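You operate a simulated robot arm through the tools that you are given. There is no shell and no other tool.

Carry out the task below with a simulated robot arm. There is one attempt and no reset: what you move stays moved.

TASK
Put things in order on the top of the packing table. At the end: the blue sucker from the top of the packing table is on the brown carton; the white eyewash bottle from the top of the packing table stands where the white drip cup stood; the white drip cup stands where the white job card (marked "MEADOW") stood; the white job card from the top of the packing table stands on top of the grey belts box; whatever was shut is shut again. Leave all else as you found it, and nothing knocked over.

The check looks at the end state, three seconds after you hand in, the way a careful person would. Anything else that was tipped, shoved, dropped, spilled or broken makes it a failure.

THE ROBOT
A 5-joint arm with a two-finger parallel gripper, fixed in place. Base frame: the origin is at the foot of the arm, x ahead of it, y to its left, z up; the work surface is at about z = 0. Lengths are in mm, angles in degrees, forces in N, time in s.
With the tool pointing down near the work surface it reaches from about 260 to 600 mm from the base axis. Its first joint turns from -66.0 to 66.0 degrees. The tool tilts only in the upright plane through the base axis and itself; it spins freely about its own axis. Payload 1.57 kg.
The tool frame sits at the grasp point between the pads (the TCP): z along the fingers, y along the line on which they close. The tips reach 30 mm beyond it. The gripper opens to 80 mm. The fingers are 17 mm wide and 12 mm thick; the gripper's body (40 by 82 mm) begins 80 mm behind the TCP.
Orientation is that of the tool frame in the base frame, as a unit quaternion [x, y, z, w]. With the fingers straight down and closing along the base's y, the tool's x points along the base's -x, its y along +y and its z along -z.

THE INTERFACE
- The arm moves only by the tool play_rows. Its argument "motion" is a list of rows, each a list of 6 numbers: the shift along the tool's x, y, z in units of 40 mm (1.0 is 40 mm), then the turn, a rotation vector about the tool's x, y, z in units of 5 degrees (1.0 is 5 degrees). In form: [[x, y, z, rx, ry, rz], ...]. A call has 1 to 20 rows; each row shifts and turns the commanded pose from where the row before left it, along the tool's axes as they then stand. "fingers" is the gripper command, from -1 (shut) to 1 (fully open), values between in proportion, set as the call begins (left out, the last holds). A call with a number of a shift or a turn outside -1 to 1 is refused whole. A row lasts 0.2 s, in which the tool goes at most 50 mm and 8.6 degrees; a call with a longer step from one row to the next is refused whole, and so is a gripper value outside its range. Where a pose cannot be reached the arm comes as near as it can. A force on the tool above 40 N (or 10 N above the force at the start of the call, whichever is more), or a blocked arm, ends the call early, and 0.2 s more pass. The fingers move at their own pace (about 153 mm/s each) and stop on an object; they squeeze with about 37 N. The grip force told is the motor's: it shows also when the fingers shut on nothing. Time passes only in rows, and 0.2 s behind the last, so rows that do not move let the fingers close. The reply holds the time, the measured pose of the TCP, the force on the tool along the base axes, the opening and the grip force, in the units named above and with some noise, with the torque about the TCP (base axes, N m) and any sound that the robot's microphone picked up.
- Cameras (640 x 400 px; columns grow to the right, rows downward): "scene" is fixed at [61.7, 449.6, 501.1]; the picture's right is [-0.27, -0.96, 0.00], its down [-0.67, 0.19, -0.72] and it looks along [0.69, -0.20, -0.70] (base axes); focal length 241 px, centre (320, 200). "wrist" rides on the gripper at [72, -7, -122] in the tool frame; the picture's right is [0.09, 1.00, 0.00], its down [-0.84, 0.08, -0.54] and it looks along [-0.54, 0.05, 0.84] (tool axes); focal length 238 px, centre (320, 200). There is no depth. A picture from a camera that has moved, and an enlarged one, comes with that camera's place and axes in the base frame and with its lens. The place of the scene camera against the robot may be out by one fixed shift of up to 18 mm in any direction.
- snapshot(camera): a new picture of that camera. The clock stands still meanwhile.
- close_up(camera, box): a new picture of the part [left, top, right, bottom] of that camera's present view, enlarged. The clock stands still meanwhile.
- hand_in(): hands the job in; it is judged then, once.

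Places have to be worked out from the pictures, the camera data and where the tool is seen. Open the gripper and draw the arm clear of the work before you hand the job in, unless the task says otherwise.

The tools are called by a JSON object that holds its "api" and its "payload". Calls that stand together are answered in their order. play_rows: Moves the arm, as the interface text tells. Its arguments: {"type":"object","properties":{"motion":{"type":"array","items":{"type":"array","items":{"type":"number"}}},"fingers":{"type":"number"}},"required":["motion"]} The other tools are called the same way: snapshot (camera) takes a picture; close_up (camera, box) takes an enlarged picture of a part of a camera's view; hand_in () hands the job in.

At the start:

```text
time: 0.0
eef_pos: [289.4, 251.9, 295.5]
tool_rot: [0.0, 1.0, 0.0, 0.0]
ft_force: [-0.1, -0.4, -0.4]
torque: [-0.02, 0.0, 0.0]
opening: 80.0
grasp_force: 0.2
```

scene: 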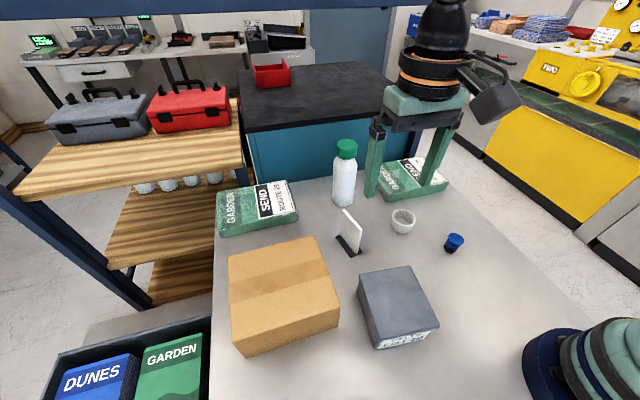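
wrist: 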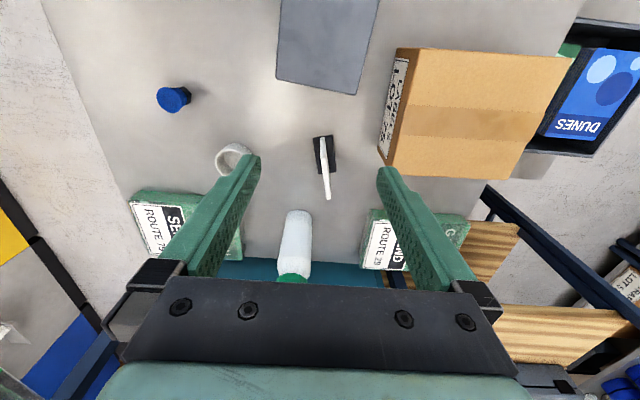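

I'll begin by looking closely at both views to identify the objects before moving anything.

{"api": "close_up", "payload": {"camera": "scene", "box": [210, 130, 370, 230]}}

{"api": "close_up", "payload": {"camera": "scene", "box": [320, 180, 480, 280]}}

{"api": "close_up", "payload": {"camera": "scene", "box": [210, 220, 450, 370]}}

{"api": "close_up", "payload": {"camera": "wrist", "box": [120, 60, 400, 235]}}

{"api": "close_up", "payload": {"camera": "wrist", "box": [260, 0, 580, 200]}}

```text
4.00 times, centred on (290, 180) of scene
camera zoom: at [61.7, 449.6, 501.1], right [-0.27, -0.96, 0.0], down [-0.67, 0.19, -0.72], along [0.69, -0.2, -0.7], focal length 964 px, centre (440, 280)
```

zoom: 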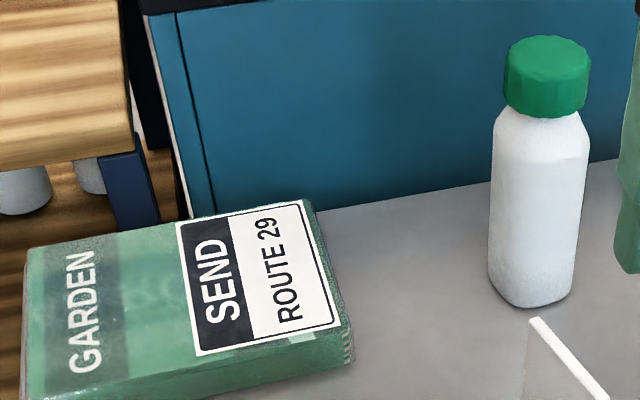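

```text
4.00 times, centred on (400, 230) of scene
camera zoom: at [61.7, 449.6, 501.1], right [-0.27, -0.96, 0.0], down [-0.67, 0.19, -0.72], along [0.69, -0.2, -0.7], focal length 964 px, centre (0, 80)
```

zoom: 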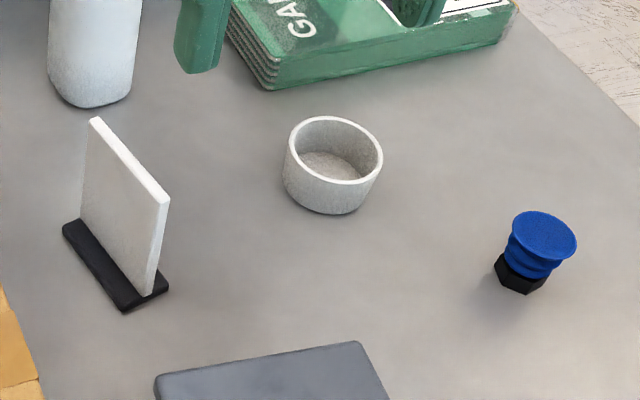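

```text
2.67 times, centred on (330, 295) of scene
camera zoom: at [61.7, 449.6, 501.1], right [-0.27, -0.96, 0.0], down [-0.67, 0.19, -0.72], along [0.69, -0.2, -0.7], focal length 643 px, centre (293, -53)
```

zoom: 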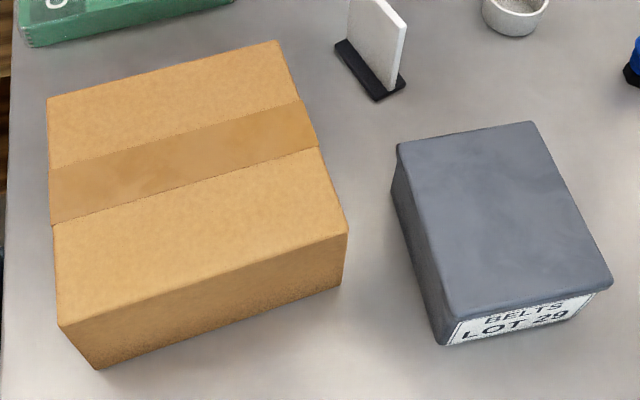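

```text
2.29 times, centred on (260, 148) of wrist
camera zoom: at [218.0, 245.8, 417.2], right [-0.09, 1.0, 0.0], down [0.84, 0.08, 0.54], along [0.54, 0.05, -0.84], focal length 545 px, centre (457, 320)
```

zoom: 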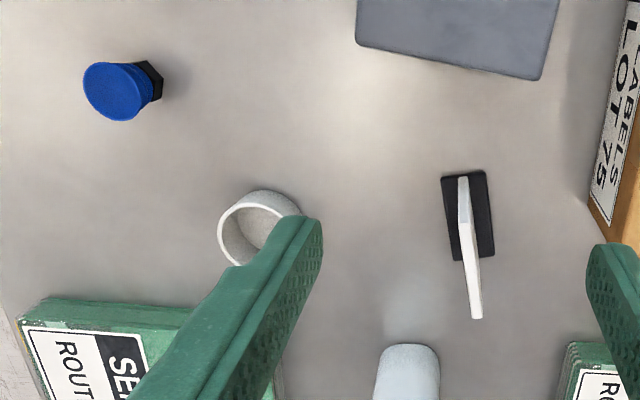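

```text
2.00 times, centred on (420, 100) of wrist
camera zoom: at [218.0, 245.8, 417.2], right [-0.09, 1.0, 0.0], down [0.84, 0.08, 0.54], along [0.54, 0.05, -0.84], focal length 477 px, centre (120, 400)
```

zoom: 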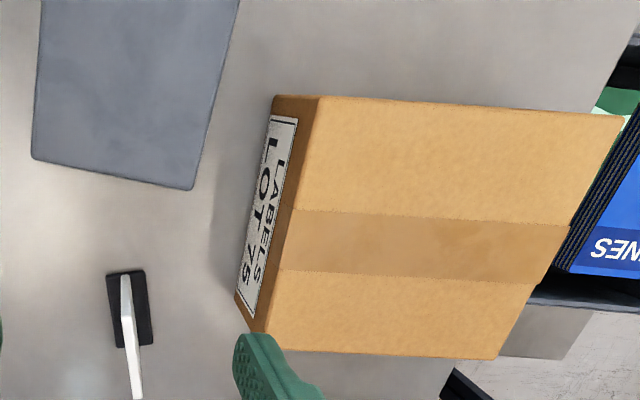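

The scene camera looks shifted by roughly +14 mm in y against the wrist camera. My estimates are:

- **Sucker:** about (302, 34)
- **Cup:** about (399, 111)
- **Card:** about (383, 270)
- **Bottle:** about (535, 227)
- **Belts box:** top centre about (208, 250), 70 high
- **Carton:** top centre about (282, 446), 100 high

I'll move the wrist at height towards the sucker for a second set of views.

{"api": "play_rows", "payload": {"motion": [[-0.05, -0.96, 0, 0, 0, 0], [-0.05, -0.96, 0, 0, 0, 0], [-0.05, -0.96, 0, 0, 0, 0], [-0.05, -0.96, 0, 0, 0, 0], [-0.05, -0.96, 0, 0, 0, 0], [0, 0, 0, 0, 0, 0]], "fingers": 1}}

{"api": "snapshot", "payload": {"camera": "wrist"}}

{"api": "snapshot", "payload": {"camera": "scene"}}

```text
time: 1.4
eef_pos: [298.8, 61.8, 294.4]
tool_rot: [0.0, 1.0, 0.0, 0.0]
ft_force: [-0.3, -0.5, 0.6]
torque: [-0.02, 0.0, 0.01]
opening: 79.9
grasp_force: 0.0
```

```text
taken
camera wrist: at [228.2, 54.3, 417.6], right [-0.09, 1.0, 0.0], down [0.84, 0.08, 0.54], along [0.54, 0.05, -0.84], focal length 238 px, centre (320, 200)
```

wrist: 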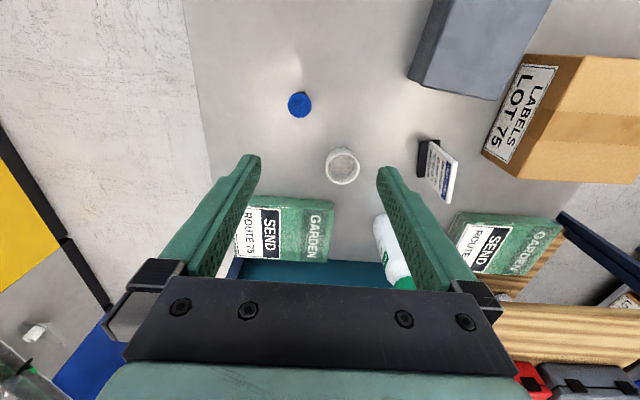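

```text
taken
```

scene: 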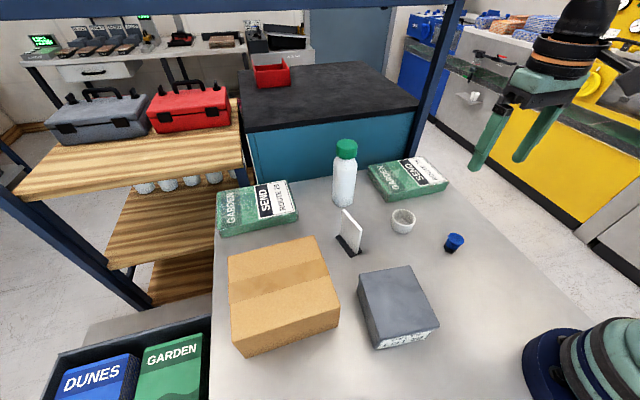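

Both views are clear now. I'll enlarge the wrist view to measure the sucker, cup, card and bottle.

{"api": "close_up", "payload": {"camera": "wrist", "box": [270, 75, 398, 155]}}

{"api": "close_up", "payload": {"camera": "wrist", "box": [300, 120, 428, 200]}}

{"api": "close_up", "payload": {"camera": "wrist", "box": [380, 120, 508, 200]}}

{"api": "close_up", "payload": {"camera": "wrist", "box": [350, 200, 478, 280]}}

{"api": "close_up", "payload": {"camera": "wrist", "box": [400, 0, 640, 150]}}

{"api": "close_up", "payload": {"camera": "scene", "box": [320, 130, 480, 230]}}

```text
5.00 times, centred on (334, 115) of wrist
camera zoom: at [228.2, 54.3, 417.6], right [-0.09, 1.0, 0.0], down [0.84, 0.08, 0.54], along [0.54, 0.05, -0.84], focal length 1192 px, centre (250, 625)
```

zoom: 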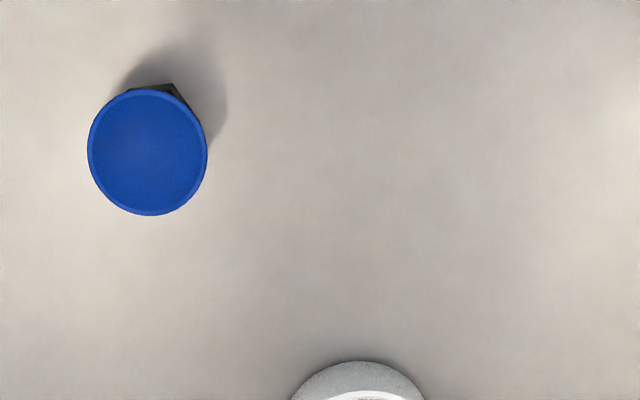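

```text
5.00 times, centred on (364, 160) of wrist
camera zoom: at [228.2, 54.3, 417.6], right [-0.09, 1.0, 0.0], down [0.84, 0.08, 0.54], along [0.54, 0.05, -0.84], focal length 1192 px, centre (100, 400)
```

zoom: 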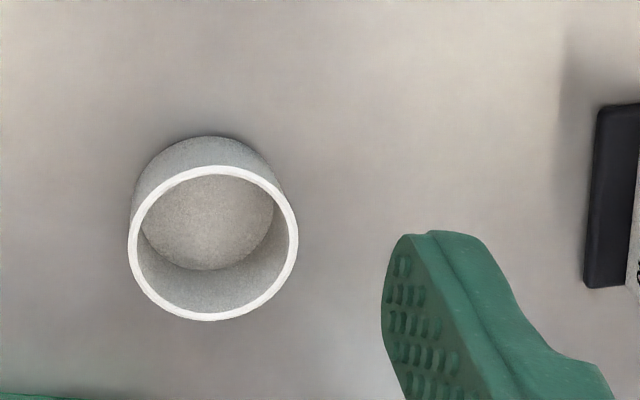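

```text
5.00 times, centred on (444, 160) of wrist
camera zoom: at [228.2, 54.3, 417.6], right [-0.09, 1.0, 0.0], down [0.84, 0.08, 0.54], along [0.54, 0.05, -0.84], focal length 1192 px, centre (-300, 400)
```

zoom: 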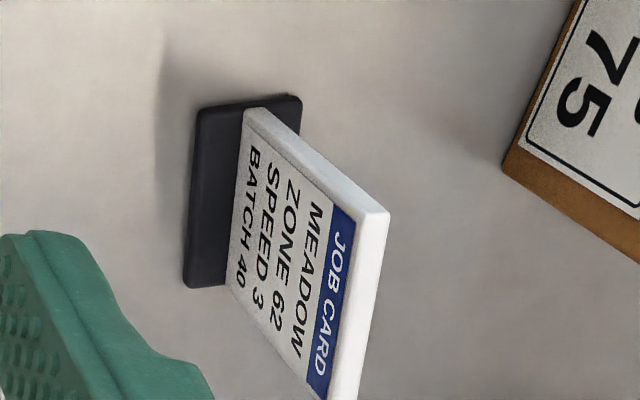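

```text
5.00 times, centred on (414, 240) of wrist
camera zoom: at [228.2, 54.3, 417.6], right [-0.09, 1.0, 0.0], down [0.84, 0.08, 0.54], along [0.54, 0.05, -0.84], focal length 1192 px, centre (-150, 0)
```

zoom: 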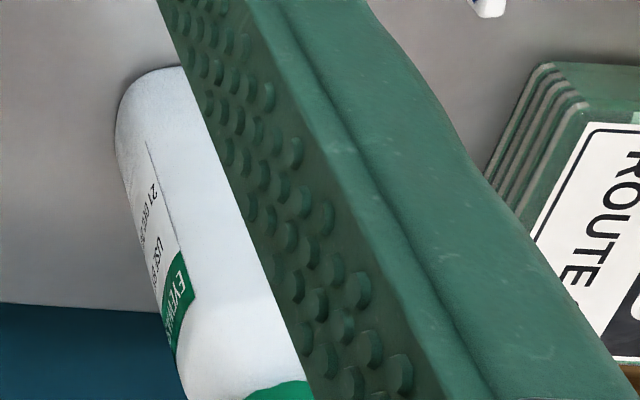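

```text
2.67 times, centred on (520, 75) of wrist
camera zoom: at [228.2, 54.3, 417.6], right [-0.09, 1.0, 0.0], down [0.84, 0.08, 0.54], along [0.54, 0.05, -0.84], focal length 636 px, centre (-213, 533)
```

zoom: 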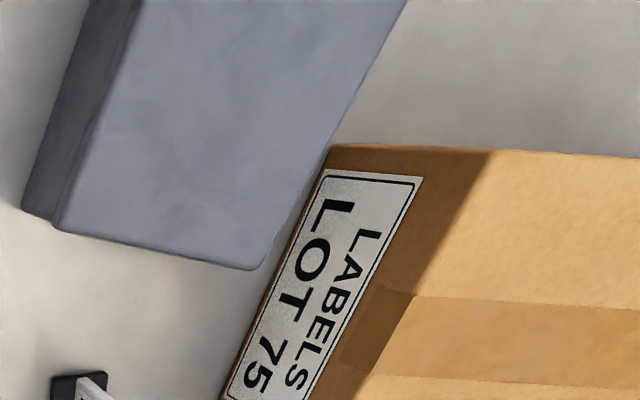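

```text
4.00 times, centred on (400, 180) of scene
camera zoom: at [61.7, 449.6, 501.1], right [-0.27, -0.96, 0.0], down [-0.67, 0.19, -0.72], along [0.69, -0.2, -0.7], focal length 964 px, centre (0, 280)
```

zoom: 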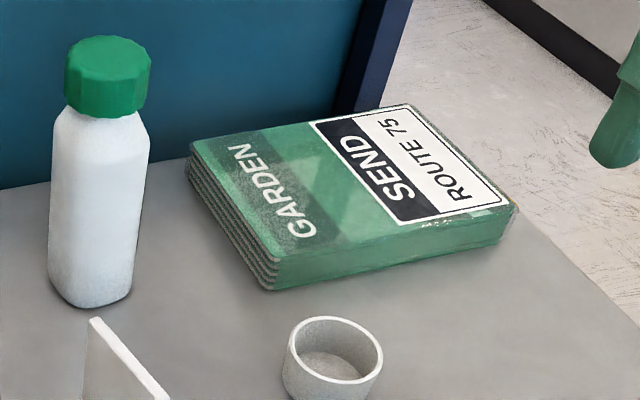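

From the two wrist views, the sucker top triangulates to about (305, 31, 42) with a diameter of about 36. The card base centres on (385, 270) with its long axis about 13° off x, and its face reads MEADOW. The cup centres on (406, 110), diameter about 60. I'll go above the sucker and check before grasping it.

{"api": "play_rows", "payload": {"motion": [[-0.12, -0.75, 0, 0, 0, 0], [0, 0, 0.88, 0, 0, 0], [0, 0, 0.88, 0, 0, 0], [0, 0, 0.88, 0, 0, 0], [0, 0, 0.88, 0, 0, 0], [0, 0, 0.88, 0, 0, 0], [0, 0, 0, 0, 0, 0]], "fingers": 1}}

{"api": "snapshot", "payload": {"camera": "wrist"}}

{"api": "snapshot", "payload": {"camera": "scene"}}

```text
time: 3.0
eef_pos: [304.0, 29.2, 119.0]
tool_rot: [0.0, 1.0, -0.001, 0.0]
ft_force: [0.0, 0.0, 0.2]
torque: [-0.01, -0.02, 0.02]
opening: 80.2
grasp_force: 0.0
```

```text
taken
camera wrist: at [233.1, 23.3, 240.8], right [-0.09, 1.0, 0.0], down [0.84, 0.08, 0.54], along [0.54, 0.05, -0.84], focal length 238 px, centre (320, 200)
```

wrist: 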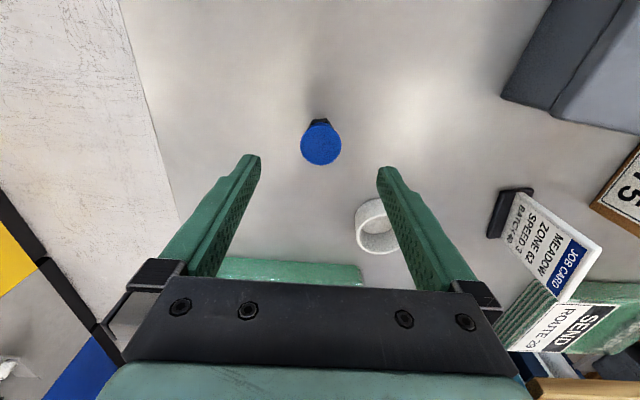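

```text
taken
```

scene: 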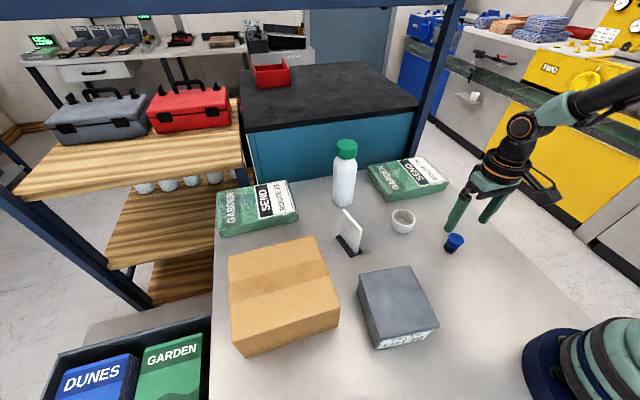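

The sucker is centred between the fingers, measured at (303.5, 30.6). I'll descend to z = 36, so the tips are about 6 mm above the table, then close.

{"api": "play_rows", "payload": {"motion": [[0.04, 0, 0.7, 0, 0, 0], [0, 0, 0.7, 0, 0, 0], [0, 0, 0.65, 0, 0, 0], [0, 0, 0, 0, 0, 0]], "fingers": 1}}

{"api": "play_rows", "payload": {"motion": [[0, 0, 0, 0, 0, 0], [0, 0, 0, 0, 0, 0], [0, 0, 0, 0, 0, 0]], "fingers": -0.5}}

{"api": "snapshot", "payload": {"camera": "wrist"}}

```text
time: 4.0
eef_pos: [303.8, 31.3, 35.7]
tool_rot: [0.001, 1.0, 0.0, 0.0]
ft_force: [-0.3, -0.4, 0.1]
torque: [-0.01, 0.0, 0.03]
opening: 80.0
grasp_force: 0.1
```

```text
time: 4.8
eef_pos: [304.0, 31.5, 36.0]
tool_rot: [0.001, 1.0, 0.0, 0.0]
ft_force: [0.7, 0.2, 0.0]
torque: [0.02, 0.0, 0.05]
opening: 34.7
grasp_force: 36.6
```

```text
taken
camera wrist: at [232.6, 25.2, 158.7], right [-0.09, 1.0, 0.0], down [0.84, 0.08, 0.54], along [0.54, 0.05, -0.84], focal length 238 px, centre (320, 200)
```

wrist: 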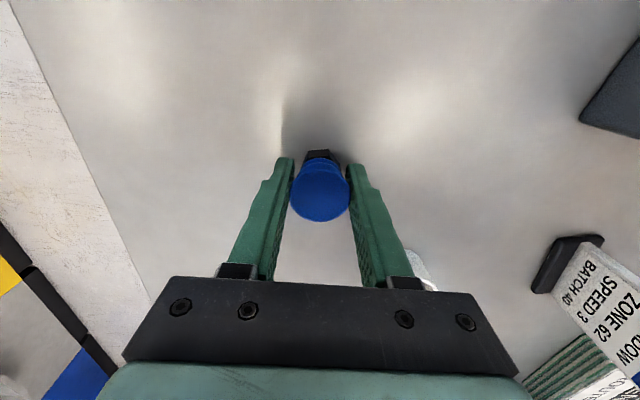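

The grip is solid, at 34.7 mm opening and 36.6 N. I'll lift to z ≈ 220 and check that the sucker comes with it.

{"api": "play_rows", "payload": {"motion": [[0, 0, -0.3, 0, 0, 0], [0, 0, -0.6, 0, 0, 0], [0, 0, -0.9, 0, 0, 0], [0, 0, -0.9, 0, 0, 0], [0, 0, -0.9, 0, 0, 0], [0, 0, -0.9, 0, 0, 0], [0, 0, -0.1, 0, 0, 0], [0, 0, 0, 0, 0, 0]]}}

{"api": "snapshot", "payload": {"camera": "wrist"}}

```text
time: 6.6
eef_pos: [302.9, 31.1, 220.5]
tool_rot: [0.0, 1.0, -0.001, 0.0]
ft_force: [0.2, 0.0, -0.1]
torque: [0.01, 0.0, 0.01]
opening: 34.9
grasp_force: 36.7
```

```text
taken
camera wrist: at [231.6, 24.5, 343.2], right [-0.09, 1.0, 0.0], down [0.84, 0.08, 0.54], along [0.54, 0.05, -0.84], focal length 238 px, centre (320, 200)
```

wrist: 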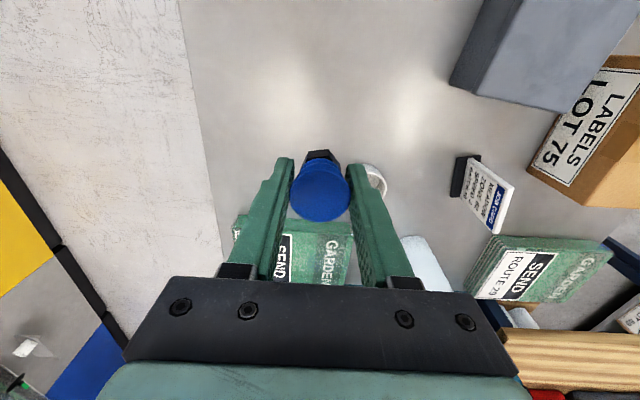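

The sucker is held upright. I'll carry it over the carton, to about (285, 432).

{"api": "play_rows", "payload": {"motion": [[0.04, 0.5, 0, 0, 0, 0], [0.04, 0.9, 0, 0, 0, 0], [0.04, 0.95, 0, 0, 0, 0], [0.04, 0.95, 0, 0, 0, 0], [0.04, 0.95, 0, 0, 0, 0], [0.04, 0.95, 0, 0, 0, 0], [0.04, 0.95, 0, 0, 0, 0], [0.04, 0.95, 0, 0, 0, 0], [0.04, 0.95, 0, 0, 0, 0], [0.04, 0.9, 0, 0, 0, 0], [0.04, 0.6, 0, 0, 0, 0], [0.02, 0.48, 0, 0, 0, 0], [0, 0, 0, 0, 0, 0]]}}

{"api": "snapshot", "payload": {"camera": "wrist"}}

{"api": "snapshot", "payload": {"camera": "scene"}}

```text
time: 9.4
eef_pos: [282.2, 430.3, 220.6]
tool_rot: [0.0, 1.0, 0.0, 0.0]
ft_force: [0.1, -0.2, -1.0]
torque: [-0.02, 0.01, 0.0]
opening: 34.7
grasp_force: 37.5
```

```text
taken
camera wrist: at [210.7, 424.9, 343.7], right [-0.09, 1.0, 0.0], down [0.84, 0.08, 0.54], along [0.54, 0.05, -0.84], focal length 238 px, centre (320, 200)
```

wrist: 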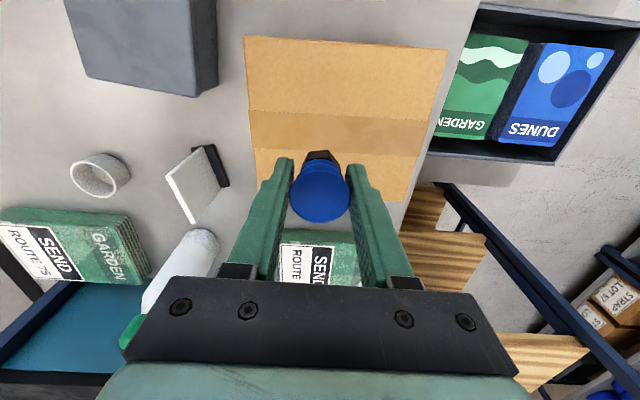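

```text
taken
```

scene: 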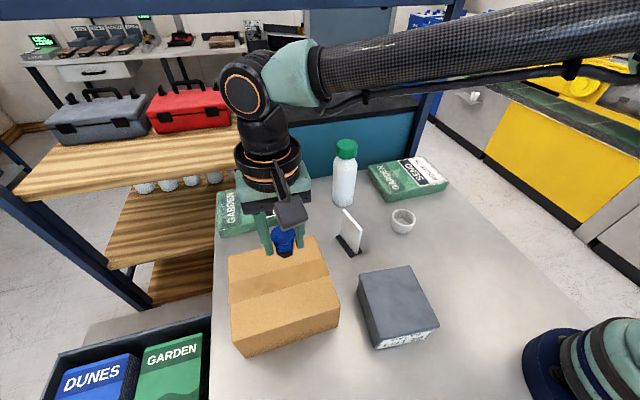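

The sucker is over the carton at about (282.5, 431.5). I'll lower it to z ≈ 143, about 6 mm above contact, and then continue in small steps.

{"api": "play_rows", "payload": {"motion": [[0, 0, 0.5, 0, 0, 0], [0, 0, 0.7, 0, 0, 0], [0, 0, 0.5, 0, 0, 0], [0, 0, 0.25, 0, 0, 0], [0, 0, 0, 0, 0, 0]]}}

{"api": "play_rows", "payload": {"motion": [[0, 0, 0.05, 0, 0, 0], [0, 0, 0.05, 0, 0, 0], [0, 0, 0, 0, 0, 0]]}}

{"api": "close_up", "payload": {"camera": "scene", "box": [210, 180, 370, 280]}}

{"api": "close_up", "payload": {"camera": "wrist", "box": [220, 110, 420, 235]}}

```text
time: 10.6
eef_pos: [283.2, 432.0, 142.9]
tool_rot: [0.0, 1.0, 0.0, 0.0]
ft_force: [-0.6, -0.2, 0.5]
torque: [-0.04, 0.05, 0.03]
opening: 34.9
grasp_force: 37.6
```

```text
time: 11.4
eef_pos: [284.2, 430.5, 138.9]
tool_rot: [0.0, 1.0, 0.001, 0.0]
ft_force: [-0.2, -1.0, -0.8]
torque: [0.02, -0.03, 0.0]
opening: 34.9
grasp_force: 36.9
```

```text
4.00 times, centred on (290, 230) of scene
camera zoom: at [61.7, 449.6, 501.1], right [-0.27, -0.96, 0.0], down [-0.67, 0.19, -0.72], along [0.69, -0.2, -0.7], focal length 964 px, centre (440, 80)
```

zoom: 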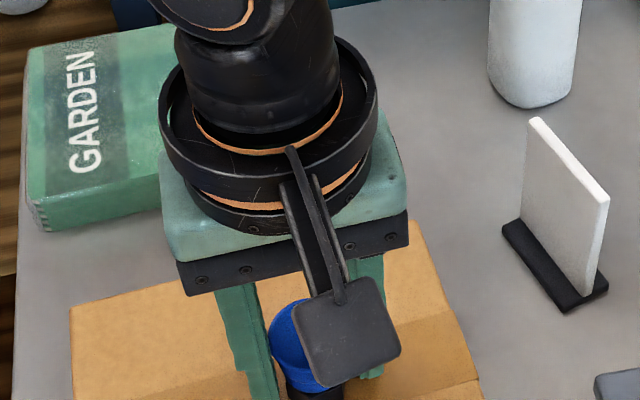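

```text
3.20 times, centred on (320, 172) of wrist
camera zoom: at [212.2, 425.2, 261.0], right [-0.09, 1.0, 0.0], down [0.84, 0.08, 0.54], along [0.54, 0.05, -0.84], focal length 763 px, centre (320, 288)
```

zoom: 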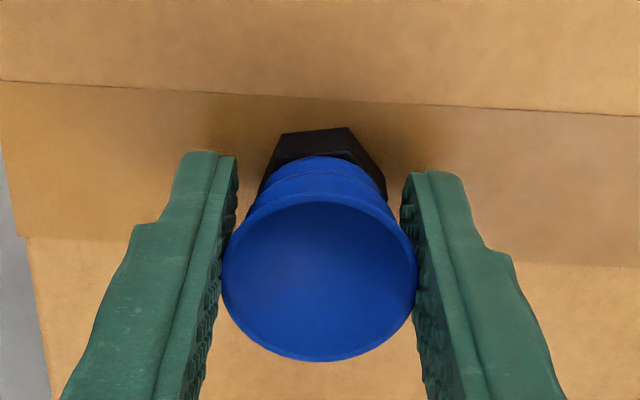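

There's no contact yet at z ≈ 139, and the nut is just above the carton. I'll keep lowering in 1 mm steps while watching the force.

{"api": "play_rows", "payload": {"motion": [[0, 0, 0.025, 0, 0, 0], [0, 0, 0.025, 0, 0, 0], [0, 0, 0, 0, 0, 0]]}}

```text
time: 12.2
eef_pos: [284.6, 432.0, 137.8]
tool_rot: [0.0, 1.0, -0.001, 0.0]
ft_force: [0.0, -0.5, 0.0]
torque: [0.02, 0.02, -0.01]
opening: 34.8
grasp_force: 36.2
```

No force yet, so I'll lower a little more.

{"api": "play_rows", "payload": {"motion": [[0, 0, 0.025, 0, 0, 0], [0, 0, 0, 0, 0, 0]]}}

{"api": "close_up", "payload": {"camera": "wrist", "box": [270, 130, 370, 192]}}

```text
time: 12.8
eef_pos: [285.2, 432.4, 136.6]
tool_rot: [-0.001, 1.0, 0.0, -0.001]
ft_force: [-3.3, -1.2, 5.1]
torque: [-0.05, 0.09, -0.07]
opening: 34.9
grasp_force: 36.8
```

```text
6.40 times, centred on (320, 161) of wrist
camera zoom: at [213.4, 425.5, 258.6], right [-0.09, 1.0, 0.0], down [0.84, 0.08, 0.54], along [0.54, 0.05, -0.84], focal length 1525 px, centre (320, 450)
```

zoom: 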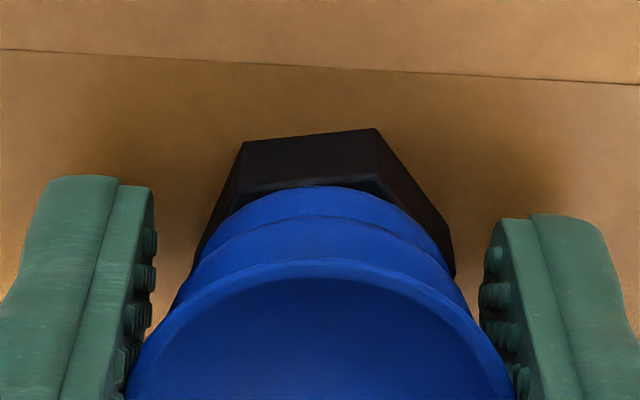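

Contact shows 5 N upward, so the sucker is resting on the carton. I'll open the gripper and let it settle, then rise.

{"api": "play_rows", "payload": {"motion": [[0, 0, 0, 0, 0, 0], [0, 0, 0, 0, 0, 0], [0, 0, 0, 0, 0, 0]], "fingers": 0.6}}

{"api": "play_rows", "payload": {"motion": [[0, 0, -0.3, 0, 0, 0], [0, 0, -0.8, 0, 0, 0], [0, 0, -0.9, 0, 0, 0], [0, 0, -0.9, 0, 0, 0], [0, 0, 0, 0, 0, 0]]}}

{"api": "snapshot", "payload": {"camera": "wrist"}}

{"api": "snapshot", "payload": {"camera": "scene"}}

```text
time: 13.6
eef_pos: [285.9, 431.0, 135.7]
tool_rot: [0.0, 1.0, -0.001, 0.0]
ft_force: [-0.6, -0.1, 0.5]
torque: [0.02, 0.0, -0.01]
opening: 64.2
grasp_force: 0.1
```

```text
time: 14.8
eef_pos: [285.6, 431.4, 252.3]
tool_rot: [-0.001, 1.0, 0.0, 0.0]
ft_force: [-0.3, 0.4, -0.3]
torque: [0.02, 0.0, 0.01]
opening: 64.0
grasp_force: 0.0
```

```text
taken
camera wrist: at [214.1, 425.5, 373.6], right [-0.09, 1.0, 0.0], down [0.84, 0.08, 0.54], along [0.54, 0.05, -0.84], focal length 238 px, centre (320, 200)
```

wrist: 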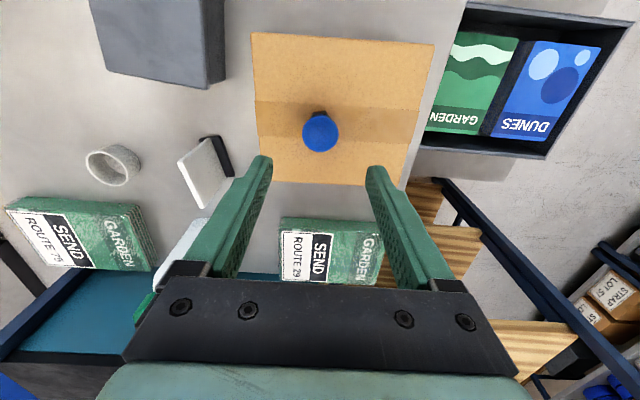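

```text
taken
```

scene: 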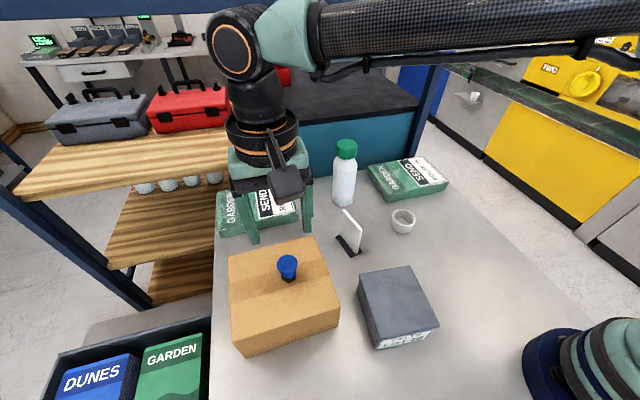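

The sucker stands upright on the carton. Next I'll move above the job card at (385, 270), turn the gripper about 13° so it closes across the card, and come down to z ≈ 160 to check alignment.

{"api": "play_rows", "payload": {"motion": [[-0.495, -0.808, 0, 0, 0, 0], [-0.495, -0.808, 0, 0, 0, 0], [-0.495, -0.808, 0, 0, 0, 0], [-0.495, -0.808, 0, 0, 0, 0], [-0.495, -0.808, 0, 0, 0, 0], [0, 0, 0, 0, 0, -0.873], [0, 0, 0, 0, 0, -0.873], [0, 0, 0, 0, 0, -0.873], [0, 0, 0.8, 0, 0, 0], [0, 0, 0.8, 0, 0, 0], [0, 0, 0.7, 0, 0, 0], [0, 0, 0, 0, 0, 0]], "fingers": 0.6}}

{"api": "snapshot", "payload": {"camera": "wrist"}}

{"api": "close_up", "payload": {"camera": "wrist", "box": [220, 90, 420, 215]}}

{"api": "close_up", "payload": {"camera": "scene", "box": [280, 150, 440, 250]}}

```text
time: 17.4
eef_pos: [382.2, 270.0, 160.2]
tool_rot: [-0.115, 0.993, 0.0, 0.001]
ft_force: [0.4, -0.9, 0.1]
torque: [0.0, 0.01, 0.02]
opening: 63.9
grasp_force: 0.0
```

```text
taken
camera wrist: at [313.9, 247.3, 281.8], right [-0.32, 0.95, 0.0], down [0.8, 0.27, 0.54], along [0.51, 0.17, -0.84], focal length 238 px, centre (320, 200)
```

wrist: 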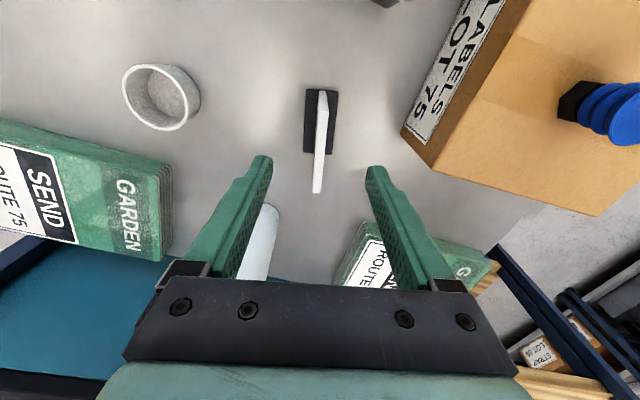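

```text
3.20 times, centred on (320, 152) of wrist
camera zoom: at [313.9, 247.3, 281.8], right [-0.32, 0.95, 0.0], down [0.8, 0.27, 0.54], along [0.51, 0.17, -0.84], focal length 763 px, centre (320, 352)
```

zoom: 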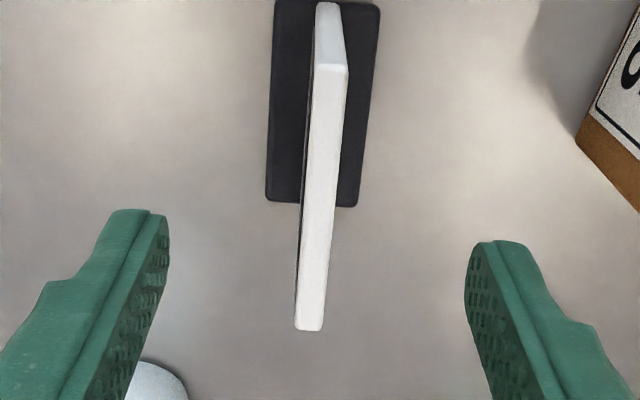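

```text
4.00 times, centred on (360, 200) of scene
camera zoom: at [61.7, 449.6, 501.1], right [-0.27, -0.96, 0.0], down [-0.67, 0.19, -0.72], along [0.69, -0.2, -0.7], focal length 964 px, centre (160, 200)
```

zoom: 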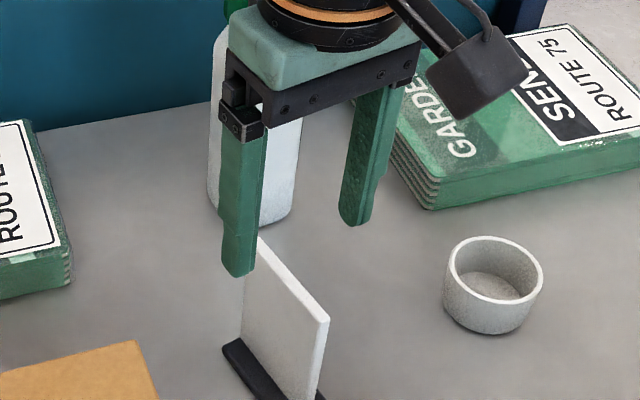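

The card's top edge runs from (352.6, 262.8) to (422.1, 279.8), centred laterally under the gripper, with the TCP about 5 mm short along the card. I'll adjust by 5 mm and 0.65°, descend to z ≈ 70 and close.

{"api": "play_rows", "payload": {"motion": [[-0.125, 0, 0, 0, 0, -0.13], [0, 0, 0.7, 0, 0, 0], [0, 0, 0.8, 0, 0, 0], [0, 0, 0.74, 0, 0, 0], [0, 0, 0, 0, 0, 0]], "fingers": 0.6}}

{"api": "snapshot", "payload": {"camera": "wrist"}}

{"api": "close_up", "payload": {"camera": "scene", "box": [280, 150, 440, 250]}}

```text
time: 18.6
eef_pos: [388.6, 271.4, 67.5]
tool_rot: [-0.119, 0.993, 0.001, -0.001]
ft_force: [-0.3, -0.5, 0.9]
torque: [0.0, 0.01, 0.01]
opening: 64.2
grasp_force: 0.1
```

```text
taken
camera wrist: at [320.7, 248.5, 190.1], right [-0.33, 0.94, 0.0], down [0.79, 0.27, 0.54], along [0.51, 0.18, -0.84], focal length 238 px, centre (320, 200)
```

wrist: 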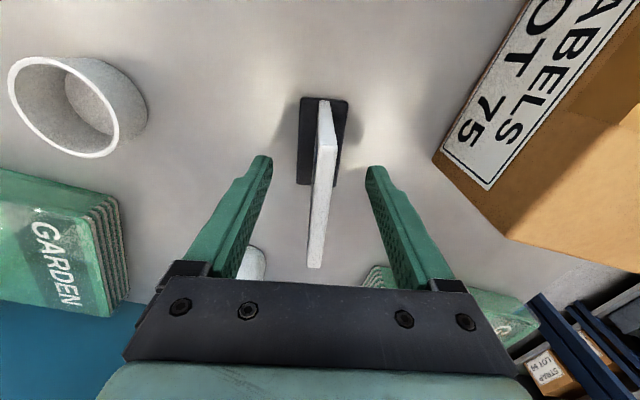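

```text
4.00 times, centred on (360, 200) of scene
camera zoom: at [61.7, 449.6, 501.1], right [-0.27, -0.96, 0.0], down [-0.67, 0.19, -0.72], along [0.69, -0.2, -0.7], focal length 964 px, centre (160, 200)
```

zoom: 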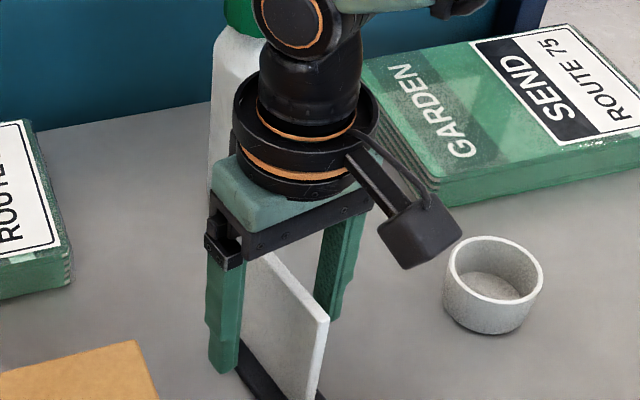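

The card is between the fingers and well centred. I'll close on it and check that it holds.

{"api": "play_rows", "payload": {"motion": [[0, 0, 0, 0, 0, 0], [0, 0, 0, 0, 0, 0], [0, 0, 0, 0, 0, 0]], "fingers": -1}}

{"api": "close_up", "payload": {"camera": "wrist", "box": [220, 80, 420, 205]}}

```text
time: 19.4
eef_pos: [388.2, 270.3, 68.1]
tool_rot: [-0.12, 0.993, -0.001, 0.0]
ft_force: [0.1, 0.5, -0.3]
torque: [0.0, 0.0, -0.01]
opening: 7.2
grasp_force: 26.2
```

```text
3.20 times, centred on (320, 142) of wrist
camera zoom: at [320.7, 248.5, 190.5], right [-0.33, 0.94, 0.0], down [0.79, 0.27, 0.54], along [0.51, 0.18, -0.84], focal length 763 px, centre (320, 384)
```

zoom: 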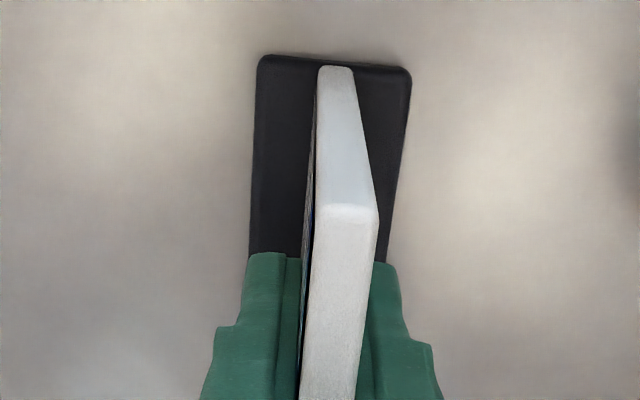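

The card is gripped at 7.2 mm opening, and its base centre is confirmed at (386, 270.5). I'll lift straight up to z ≈ 190.

{"api": "play_rows", "payload": {"motion": [[0, 0, -0.1, 0, 0, 0], [0, 0, -0.4, 0, 0, 0], [0, 0, -0.8, 0, 0, 0], [0, 0, -0.9, 0, 0, 0], [0, 0, -0.6, 0, 0, 0], [0, 0, -0.25, 0, 0, 0], [0, 0, 0, 0, 0, 0]]}}

{"api": "snapshot", "payload": {"camera": "wrist"}}

{"api": "snapshot", "payload": {"camera": "scene"}}

```text
time: 21.0
eef_pos: [387.9, 270.0, 192.7]
tool_rot: [-0.12, 0.993, 0.0, 0.0]
ft_force: [0.5, -0.8, -1.4]
torque: [-0.01, 0.0, 0.02]
opening: 7.3
grasp_force: 27.2
```

```text
taken
camera wrist: at [320.7, 247.8, 315.1], right [-0.33, 0.94, 0.0], down [0.79, 0.27, 0.54], along [0.51, 0.18, -0.84], focal length 238 px, centre (320, 200)
```

wrist: 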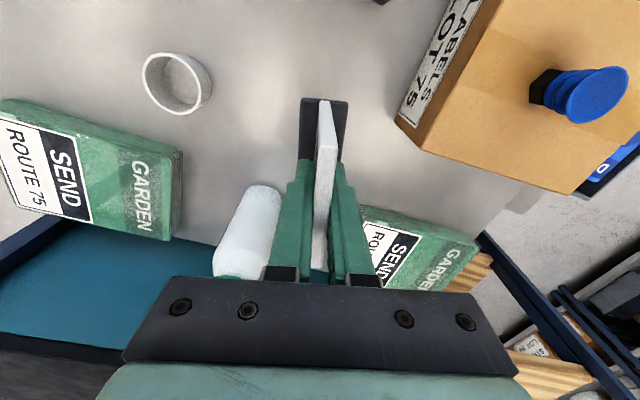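

```text
taken
```

scene: 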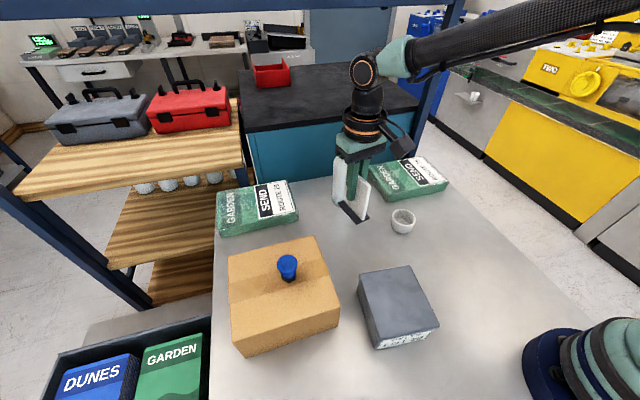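

The card hangs upright in the grip. I'll carry it over the belts box centre at about (207, 250).

{"api": "play_rows", "payload": {"motion": [[0.4, 0.05, 0, 0, 0, 0], [0.8, 0.1, 0, 0, 0, 0], [0.9, 0.12, 0, 0, 0, 0], [0.9, 0.12, 0, 0, 0, 0], [0.8, 0.1, 0, 0, 0, 0], [0.5, 0.06, 0, 0, 0, 0], [0.18, 0.02, 0, 0, 0, 0], [0, 0, 0, 0, 0, 0]]}}

{"api": "snapshot", "payload": {"camera": "wrist"}}

{"api": "snapshot", "payload": {"camera": "scene"}}

```text
time: 22.8
eef_pos: [207.1, 248.9, 193.3]
tool_rot: [-0.121, 0.993, -0.001, 0.001]
ft_force: [0.7, 0.4, -0.8]
torque: [0.0, -0.01, 0.02]
opening: 7.3
grasp_force: 26.6
```

```text
taken
camera wrist: at [139.6, 226.6, 315.0], right [-0.33, 0.95, 0.0], down [0.79, 0.27, 0.54], along [0.51, 0.18, -0.84], focal length 238 px, centre (320, 200)
```

wrist: 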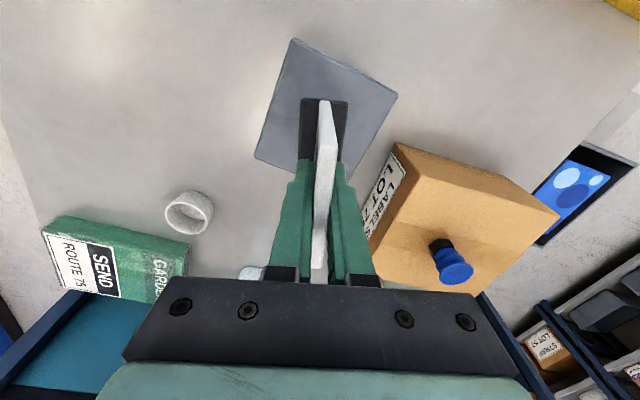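

```text
taken
```

scene: 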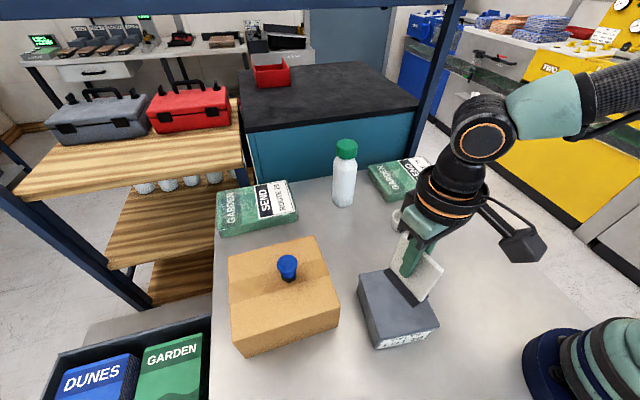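

The card is centred over the box, whose centre measures (205.8, 249.8). I'll lower it to about 8 mm above expected contact.

{"api": "play_rows", "payload": {"motion": [[0, 0, 0.4, 0, 0, 0], [0, 0, 0.4, 0, 0, 0], [0, 0, 0.2, 0, 0, 0], [0, 0, 0, 0, 0, 0]]}}

{"api": "play_rows", "payload": {"motion": [[0, 0, 0.05, 0, 0, 0], [0, 0, 0.05, 0, 0, 0], [0, 0, 0, 0, 0, 0]]}}

{"api": "close_up", "payload": {"camera": "scene", "box": [340, 230, 500, 330]}}

{"api": "close_up", "payload": {"camera": "wrist", "box": [220, 30, 420, 155]}}

```text
time: 23.8
eef_pos: [208.1, 249.9, 152.3]
tool_rot: [-0.121, 0.993, 0.0, 0.0]
ft_force: [-0.1, 0.0, -0.3]
torque: [0.02, 0.0, 0.01]
opening: 7.4
grasp_force: 26.5
```

```text
time: 24.6
eef_pos: [208.3, 249.4, 150.4]
tool_rot: [-0.12, 0.993, 0.0, 0.0]
ft_force: [-0.1, 0.7, -0.5]
torque: [-0.03, 0.03, 0.0]
opening: 7.6
grasp_force: 26.8
```

```text
4.00 times, centred on (420, 280) of scene
camera zoom: at [61.7, 449.6, 501.1], right [-0.27, -0.96, 0.0], down [-0.67, 0.19, -0.72], along [0.69, -0.2, -0.7], focal length 964 px, centre (-80, -120)
```

zoom: 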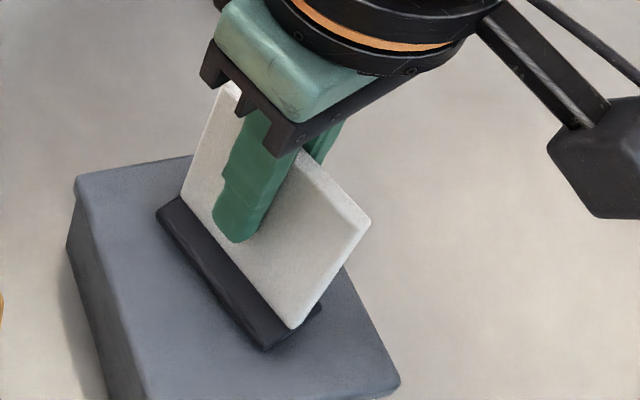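

```text
3.20 times, centred on (320, 92) of wrist
camera zoom: at [140.7, 226.3, 271.0], right [-0.33, 0.95, 0.0], down [0.79, 0.27, 0.54], along [0.51, 0.18, -0.84], focal length 763 px, centre (320, 544)
```

zoom: 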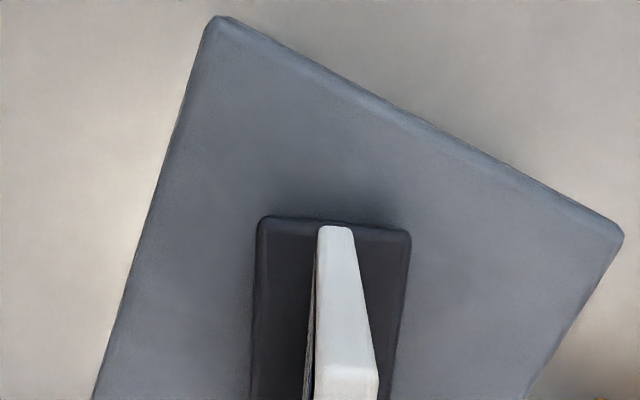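

Still in free air at z ≈ 149.5. I'll lower in small steps.

{"api": "play_rows", "payload": {"motion": [[0, 0, 0.05, 0, 0, 0], [0, 0, 0.05, 0, 0, 0], [0, 0, 0, 0, 0, 0]]}}

{"api": "play_rows", "payload": {"motion": [[0, 0, 0.025, 0, 0, 0], [0, 0, 0.025, 0, 0, 0], [0, 0, 0, 0, 0, 0]]}}

```text
time: 25.4
eef_pos: [209.2, 250.3, 144.7]
tool_rot: [-0.12, 0.993, 0.0, -0.001]
ft_force: [-0.6, 0.4, -1.4]
torque: [0.03, 0.0, 0.03]
opening: 7.4
grasp_force: 26.2
```

```text
time: 26.2
eef_pos: [208.7, 249.2, 143.0]
tool_rot: [-0.12, 0.993, 0.001, 0.0]
ft_force: [-1.9, -2.5, 7.5]
torque: [-0.13, 0.14, 0.02]
opening: 7.4
grasp_force: 26.8
```

Contact is at z ≈ 143 with 7.5 N upward, so the card rests on the box. I'll release and retreat upward.

{"api": "play_rows", "payload": {"motion": [[0, 0, 0, 0, 0, 0], [0, 0, 0, 0, 0, 0], [0, 0, 0, 0, 0, 0]], "fingers": 0.3}}

{"api": "close_up", "payload": {"camera": "scene", "box": [340, 230, 500, 330]}}

{"api": "play_rows", "payload": {"motion": [[0, 0, -0.2, 0, 0, 0], [0, 0, -0.5, 0, 0, 0], [0, 0, -0.9, 0, 0, 0], [0, 0, -0.9, 0, 0, 0], [0, 0, -0.5, 0, 0, 0], [0, 0, 0, 0, 0, 0]]}}

{"api": "snapshot", "payload": {"camera": "wrist"}}

{"api": "snapshot", "payload": {"camera": "scene"}}

```text
time: 27.0
eef_pos: [209.0, 250.2, 141.3]
tool_rot: [-0.121, 0.993, 0.0, 0.001]
ft_force: [0.0, 0.0, -0.2]
torque: [0.0, -0.03, 0.0]
opening: 52.2
grasp_force: 0.0
```

```text
4.00 times, centred on (420, 280) of scene
camera zoom: at [61.7, 449.6, 501.1], right [-0.27, -0.96, 0.0], down [-0.67, 0.19, -0.72], along [0.69, -0.2, -0.7], focal length 964 px, centre (-80, -120)
```

zoom: 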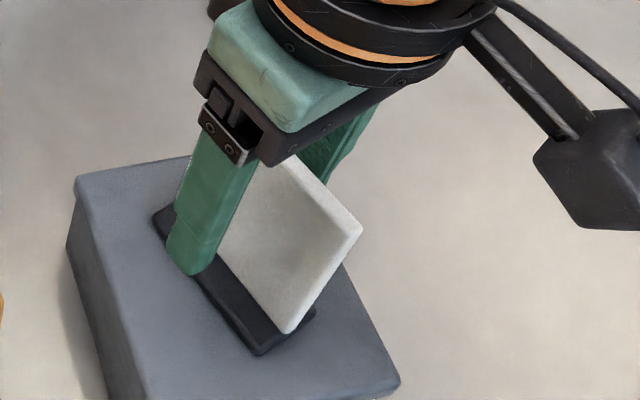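

```text
time: 28.4
eef_pos: [208.2, 249.9, 263.8]
tool_rot: [-0.119, 0.993, -0.001, 0.0]
ft_force: [-1.2, -0.8, -0.9]
torque: [0.01, 0.01, -0.02]
opening: 52.0
grasp_force: 0.1
```

```text
taken
camera wrist: at [140.3, 226.6, 384.9], right [-0.33, 0.94, 0.0], down [0.79, 0.27, 0.54], along [0.51, 0.18, -0.84], focal length 238 px, centre (320, 200)
```

wrist: 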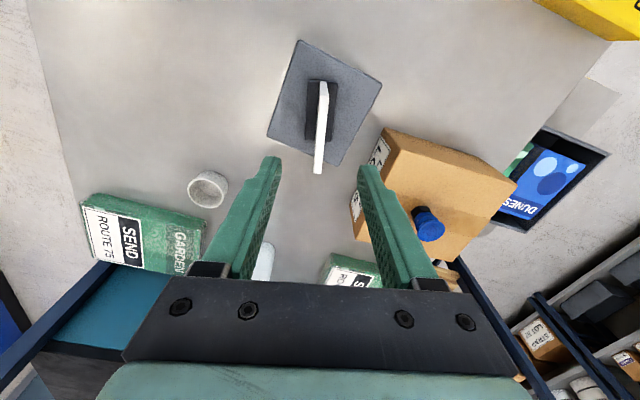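

```text
taken
```

scene: 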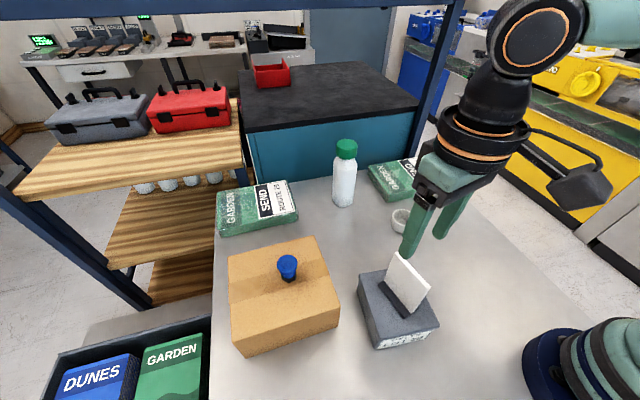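

The card stands on the belts box. I'll turn the gripper back to 0° and move above the cup at about (406, 110), fully open, for an alignment check.

{"api": "play_rows", "payload": {"motion": [[0, 0, 0, 0, 0, 0.917], [0, 0, 0, 0, 0, 0.917], [0, 0, 0, 0, 0, 0.917], [-0.823, -0.583, 0, 0, 0, 0], [-0.823, -0.583, 0, 0, 0, 0], [-0.823, -0.583, 0, 0, 0, 0], [-0.823, -0.583, 0, 0, 0, 0], [-0.823, -0.583, 0, 0, 0, 0], [-0.823, -0.583, 0, 0, 0, 0], [0, 0, 0.9, 0, 0, 0], [0, 0, 0.9, 0, 0, 0], [0, 0, 0.7, 0, 0, 0], [0, 0, 0, 0, 0, 0]], "fingers": 1}}

{"api": "snapshot", "payload": {"camera": "wrist"}}

{"api": "close_up", "payload": {"camera": "wrist", "box": [220, 90, 420, 215]}}

{"api": "close_up", "payload": {"camera": "scene", "box": [340, 230, 500, 330]}}

```text
time: 31.2
eef_pos: [407.0, 109.1, 162.1]
tool_rot: [0.0, 1.0, -0.001, 0.0]
ft_force: [0.3, 0.3, 0.3]
torque: [0.04, -0.02, -0.01]
opening: 80.2
grasp_force: 0.1
```

```text
taken
camera wrist: at [335.8, 104.2, 283.9], right [-0.09, 1.0, 0.0], down [0.84, 0.08, 0.54], along [0.54, 0.05, -0.84], focal length 238 px, centre (320, 200)
```

wrist: 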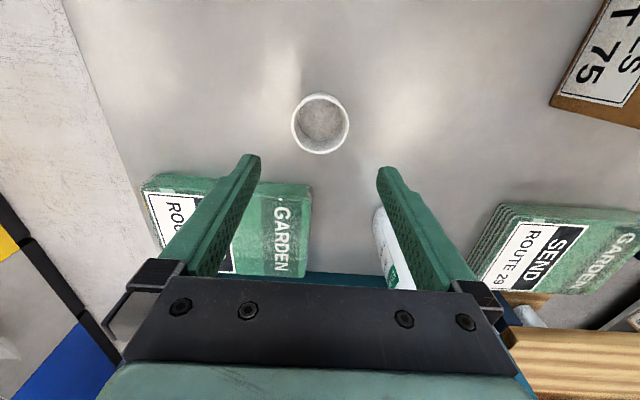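

```text
3.20 times, centred on (320, 152) of wrist
camera zoom: at [335.8, 104.2, 283.9], right [-0.09, 1.0, 0.0], down [0.84, 0.08, 0.54], along [0.54, 0.05, -0.84], focal length 763 px, centre (320, 352)
```

zoom: 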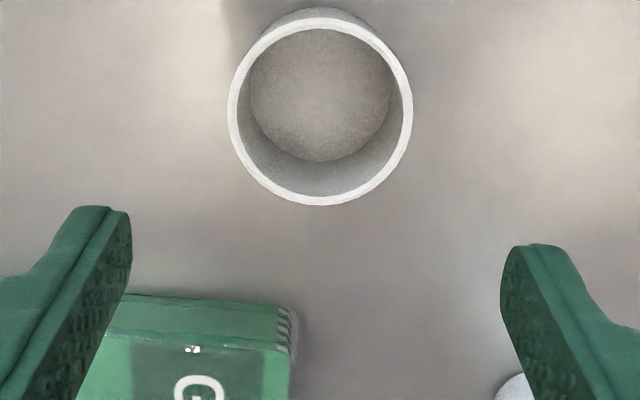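

```text
4.00 times, centred on (420, 280) of scene
camera zoom: at [61.7, 449.6, 501.1], right [-0.27, -0.96, 0.0], down [-0.67, 0.19, -0.72], along [0.69, -0.2, -0.7], focal length 964 px, centre (-80, -120)
```

zoom: 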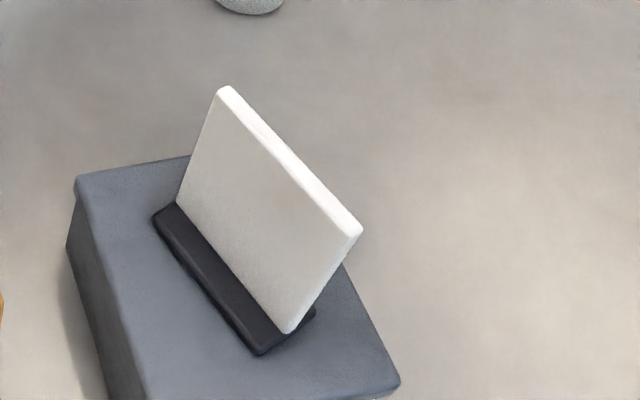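

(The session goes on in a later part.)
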